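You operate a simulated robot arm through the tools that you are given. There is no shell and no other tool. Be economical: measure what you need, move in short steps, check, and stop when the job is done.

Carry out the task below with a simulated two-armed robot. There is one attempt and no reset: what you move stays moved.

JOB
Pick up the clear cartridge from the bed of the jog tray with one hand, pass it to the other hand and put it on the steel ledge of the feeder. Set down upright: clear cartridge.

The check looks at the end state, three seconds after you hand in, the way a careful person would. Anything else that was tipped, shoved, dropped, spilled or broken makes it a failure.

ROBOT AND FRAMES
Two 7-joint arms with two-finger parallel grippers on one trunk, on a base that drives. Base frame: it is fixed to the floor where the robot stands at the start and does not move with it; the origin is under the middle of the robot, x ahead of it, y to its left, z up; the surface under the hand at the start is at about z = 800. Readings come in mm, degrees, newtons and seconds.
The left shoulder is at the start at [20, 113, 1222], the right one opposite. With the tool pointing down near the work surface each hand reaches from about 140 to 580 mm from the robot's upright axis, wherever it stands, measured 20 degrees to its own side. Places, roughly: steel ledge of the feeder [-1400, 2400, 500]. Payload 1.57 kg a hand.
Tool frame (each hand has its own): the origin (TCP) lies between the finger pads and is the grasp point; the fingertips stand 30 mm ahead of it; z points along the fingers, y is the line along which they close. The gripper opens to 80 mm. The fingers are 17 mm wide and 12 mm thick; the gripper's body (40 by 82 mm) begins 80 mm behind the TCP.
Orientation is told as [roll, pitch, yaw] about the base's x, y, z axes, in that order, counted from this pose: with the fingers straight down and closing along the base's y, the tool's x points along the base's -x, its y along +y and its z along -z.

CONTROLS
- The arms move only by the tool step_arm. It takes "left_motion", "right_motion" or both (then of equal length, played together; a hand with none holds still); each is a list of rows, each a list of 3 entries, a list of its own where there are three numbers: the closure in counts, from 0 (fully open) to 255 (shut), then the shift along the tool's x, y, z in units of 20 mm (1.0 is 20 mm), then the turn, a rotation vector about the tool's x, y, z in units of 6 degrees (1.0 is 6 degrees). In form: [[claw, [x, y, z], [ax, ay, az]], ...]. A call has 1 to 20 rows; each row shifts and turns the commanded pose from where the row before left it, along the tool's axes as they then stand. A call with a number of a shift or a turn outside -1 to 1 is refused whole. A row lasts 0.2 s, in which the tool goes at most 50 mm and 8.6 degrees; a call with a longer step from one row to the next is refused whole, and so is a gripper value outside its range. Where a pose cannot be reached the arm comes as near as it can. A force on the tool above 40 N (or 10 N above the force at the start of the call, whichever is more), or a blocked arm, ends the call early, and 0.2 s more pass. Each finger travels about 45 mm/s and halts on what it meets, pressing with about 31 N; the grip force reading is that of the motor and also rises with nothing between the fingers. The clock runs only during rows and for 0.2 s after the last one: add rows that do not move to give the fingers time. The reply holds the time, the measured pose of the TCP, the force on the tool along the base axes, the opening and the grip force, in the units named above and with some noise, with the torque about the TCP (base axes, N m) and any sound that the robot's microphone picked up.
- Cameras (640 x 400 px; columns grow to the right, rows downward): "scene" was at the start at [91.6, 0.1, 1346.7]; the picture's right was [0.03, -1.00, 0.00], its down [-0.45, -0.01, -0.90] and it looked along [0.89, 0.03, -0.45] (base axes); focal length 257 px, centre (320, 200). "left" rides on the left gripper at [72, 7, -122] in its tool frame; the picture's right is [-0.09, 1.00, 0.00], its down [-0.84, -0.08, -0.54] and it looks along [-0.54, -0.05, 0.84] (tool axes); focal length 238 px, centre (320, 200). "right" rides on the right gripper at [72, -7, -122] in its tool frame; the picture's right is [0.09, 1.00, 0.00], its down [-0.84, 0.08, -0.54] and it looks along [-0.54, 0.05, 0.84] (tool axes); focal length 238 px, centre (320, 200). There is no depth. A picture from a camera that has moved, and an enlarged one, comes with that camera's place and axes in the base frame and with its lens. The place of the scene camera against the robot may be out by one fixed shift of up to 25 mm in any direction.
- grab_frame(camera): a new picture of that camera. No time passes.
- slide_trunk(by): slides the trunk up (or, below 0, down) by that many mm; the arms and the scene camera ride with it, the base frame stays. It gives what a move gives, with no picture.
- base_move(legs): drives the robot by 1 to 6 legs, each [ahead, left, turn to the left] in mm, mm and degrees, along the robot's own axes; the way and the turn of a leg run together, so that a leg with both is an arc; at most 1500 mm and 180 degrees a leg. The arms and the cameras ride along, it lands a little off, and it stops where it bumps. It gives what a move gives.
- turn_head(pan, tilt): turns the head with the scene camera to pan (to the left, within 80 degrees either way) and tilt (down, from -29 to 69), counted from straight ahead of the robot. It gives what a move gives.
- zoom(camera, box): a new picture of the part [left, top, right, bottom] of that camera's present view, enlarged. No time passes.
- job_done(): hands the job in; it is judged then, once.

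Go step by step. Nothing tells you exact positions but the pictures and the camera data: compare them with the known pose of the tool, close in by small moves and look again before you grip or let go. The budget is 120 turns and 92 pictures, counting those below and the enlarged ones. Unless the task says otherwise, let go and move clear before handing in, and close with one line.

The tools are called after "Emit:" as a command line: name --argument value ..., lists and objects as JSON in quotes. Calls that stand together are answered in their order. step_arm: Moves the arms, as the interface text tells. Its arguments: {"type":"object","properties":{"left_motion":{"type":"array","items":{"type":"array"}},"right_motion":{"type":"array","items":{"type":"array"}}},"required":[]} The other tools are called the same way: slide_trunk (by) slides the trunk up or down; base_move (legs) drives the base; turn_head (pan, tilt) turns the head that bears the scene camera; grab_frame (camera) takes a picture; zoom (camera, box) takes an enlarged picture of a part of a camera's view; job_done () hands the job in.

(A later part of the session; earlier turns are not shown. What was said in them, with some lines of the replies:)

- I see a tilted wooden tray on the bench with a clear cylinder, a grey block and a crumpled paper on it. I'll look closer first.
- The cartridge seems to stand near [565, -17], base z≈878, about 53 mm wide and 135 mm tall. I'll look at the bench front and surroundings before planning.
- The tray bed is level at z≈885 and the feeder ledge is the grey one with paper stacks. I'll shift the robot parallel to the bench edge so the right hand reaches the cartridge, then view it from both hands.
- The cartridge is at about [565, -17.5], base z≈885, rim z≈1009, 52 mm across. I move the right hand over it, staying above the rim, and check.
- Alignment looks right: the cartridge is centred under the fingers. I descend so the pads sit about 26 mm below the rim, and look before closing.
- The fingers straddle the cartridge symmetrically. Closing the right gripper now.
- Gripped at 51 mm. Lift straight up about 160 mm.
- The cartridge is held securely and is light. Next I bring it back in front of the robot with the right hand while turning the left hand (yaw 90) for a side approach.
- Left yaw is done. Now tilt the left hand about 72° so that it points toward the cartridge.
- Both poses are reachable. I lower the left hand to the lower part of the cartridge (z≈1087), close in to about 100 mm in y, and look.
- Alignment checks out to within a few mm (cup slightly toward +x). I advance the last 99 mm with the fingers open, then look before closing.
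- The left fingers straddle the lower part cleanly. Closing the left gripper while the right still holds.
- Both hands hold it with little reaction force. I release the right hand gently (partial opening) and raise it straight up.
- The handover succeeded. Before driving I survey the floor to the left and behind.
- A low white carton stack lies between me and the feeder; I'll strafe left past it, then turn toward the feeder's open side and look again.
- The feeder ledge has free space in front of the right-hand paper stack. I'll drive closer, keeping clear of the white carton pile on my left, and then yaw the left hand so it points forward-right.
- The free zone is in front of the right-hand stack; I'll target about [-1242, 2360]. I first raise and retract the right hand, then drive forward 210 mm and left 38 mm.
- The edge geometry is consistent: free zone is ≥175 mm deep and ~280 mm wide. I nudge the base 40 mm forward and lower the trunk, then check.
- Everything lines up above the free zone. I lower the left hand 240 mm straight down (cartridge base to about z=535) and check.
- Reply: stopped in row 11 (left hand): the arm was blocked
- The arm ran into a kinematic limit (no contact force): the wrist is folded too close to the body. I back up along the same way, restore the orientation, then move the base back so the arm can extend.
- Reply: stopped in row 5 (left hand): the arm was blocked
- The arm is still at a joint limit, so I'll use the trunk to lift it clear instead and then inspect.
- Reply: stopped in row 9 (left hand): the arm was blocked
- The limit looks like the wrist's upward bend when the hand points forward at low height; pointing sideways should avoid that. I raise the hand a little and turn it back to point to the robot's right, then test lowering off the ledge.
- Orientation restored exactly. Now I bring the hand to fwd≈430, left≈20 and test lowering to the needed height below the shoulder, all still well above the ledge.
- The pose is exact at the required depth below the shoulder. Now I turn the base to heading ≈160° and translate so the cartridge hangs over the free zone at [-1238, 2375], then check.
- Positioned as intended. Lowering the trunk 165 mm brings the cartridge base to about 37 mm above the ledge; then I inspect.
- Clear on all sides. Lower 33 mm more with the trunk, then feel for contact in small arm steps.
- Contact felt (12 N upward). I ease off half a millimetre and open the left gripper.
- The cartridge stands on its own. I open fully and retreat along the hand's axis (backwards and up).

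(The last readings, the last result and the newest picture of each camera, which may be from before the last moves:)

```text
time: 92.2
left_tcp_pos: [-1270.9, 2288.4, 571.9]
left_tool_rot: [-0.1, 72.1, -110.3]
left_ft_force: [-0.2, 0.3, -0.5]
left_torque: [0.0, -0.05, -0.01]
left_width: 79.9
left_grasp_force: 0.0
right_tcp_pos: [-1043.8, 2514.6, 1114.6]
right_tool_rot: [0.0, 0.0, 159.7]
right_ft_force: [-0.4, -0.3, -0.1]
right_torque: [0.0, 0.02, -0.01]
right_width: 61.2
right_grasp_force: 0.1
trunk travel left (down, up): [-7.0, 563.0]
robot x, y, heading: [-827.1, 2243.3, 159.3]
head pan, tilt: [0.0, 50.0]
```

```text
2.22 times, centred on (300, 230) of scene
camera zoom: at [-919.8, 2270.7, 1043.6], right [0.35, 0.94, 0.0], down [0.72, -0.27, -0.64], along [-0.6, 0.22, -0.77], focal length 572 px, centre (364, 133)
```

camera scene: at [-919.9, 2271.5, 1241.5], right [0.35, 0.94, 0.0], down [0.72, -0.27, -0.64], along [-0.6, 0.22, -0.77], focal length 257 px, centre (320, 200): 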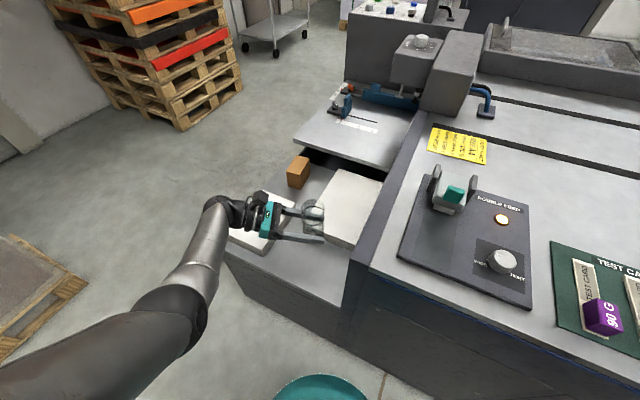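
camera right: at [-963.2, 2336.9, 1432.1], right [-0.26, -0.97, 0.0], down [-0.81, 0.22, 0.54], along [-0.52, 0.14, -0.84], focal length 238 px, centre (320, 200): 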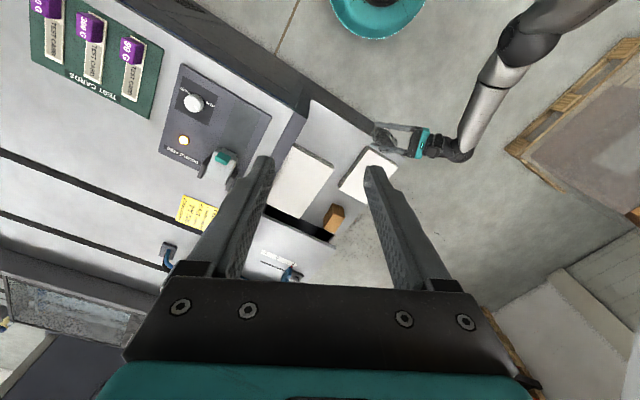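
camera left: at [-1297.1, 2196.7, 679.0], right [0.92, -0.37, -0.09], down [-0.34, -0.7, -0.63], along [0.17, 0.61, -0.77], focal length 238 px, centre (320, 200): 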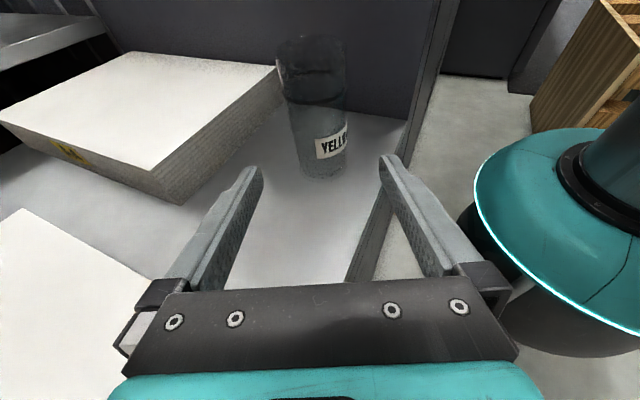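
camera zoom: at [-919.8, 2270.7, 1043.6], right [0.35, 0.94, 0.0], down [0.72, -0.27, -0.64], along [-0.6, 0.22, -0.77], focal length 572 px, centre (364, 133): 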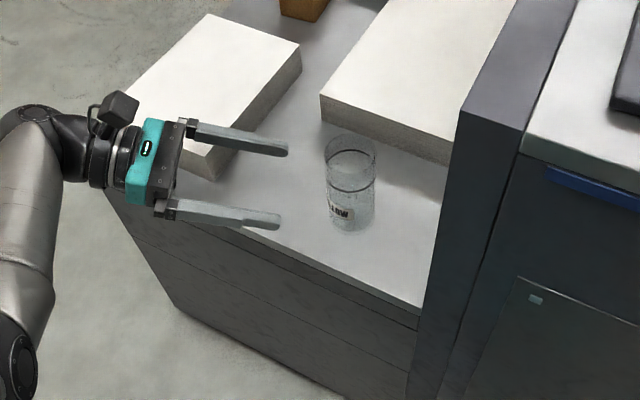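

The cartridge stands upright on the ledge and nothing else moved. I raise the trunk so that both arms are clear, and take a final look.

Emit:
slide_trunk --by 150

Emit:
grab_frame --camera "scene"

```text
time: 93.9
left_tcp_pos: [-1270.6, 2288.9, 722.4]
left_tool_rot: [0.0, 72.0, -110.4]
left_ft_force: [0.0, -0.1, -0.8]
left_torque: [0.02, -0.03, 0.01]
left_width: 80.0
left_grasp_force: 0.1
right_tcp_pos: [-1043.5, 2516.3, 1262.2]
right_tool_rot: [-0.1, 0.0, 159.6]
right_ft_force: [-0.5, -0.2, 1.2]
right_torque: [0.05, 0.01, -0.03]
right_width: 61.4
right_grasp_force: 0.0
trunk travel left (down, up): [-157.0, 413.0]
robot x, y, heading: [-827.9, 2240.8, 159.4]
head pan, tilt: [0.0, 50.0]
```

```text
24 pictures are left
camera scene: at [-919.9, 2270.8, 1193.5], right [0.35, 0.94, 0.0], down [0.72, -0.27, -0.64], along [-0.6, 0.22, -0.77], focal length 257 px, centre (320, 200)
```

scene: 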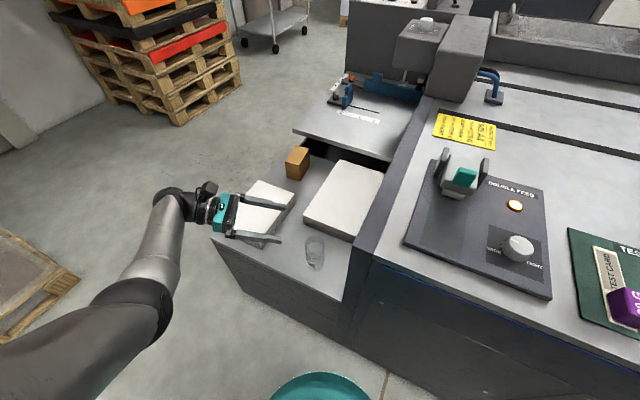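

The cartridge stands upright on the ledge, both hands are clear, and I am handing in.

Emit:
job_done

```text
The job is handed in.
```

The clear cartridge was picked up with the right hand, passed to the left hand and set upright on the feeder's steel ledge. Both hands are clear, and the pictures show nothing else disturbed.
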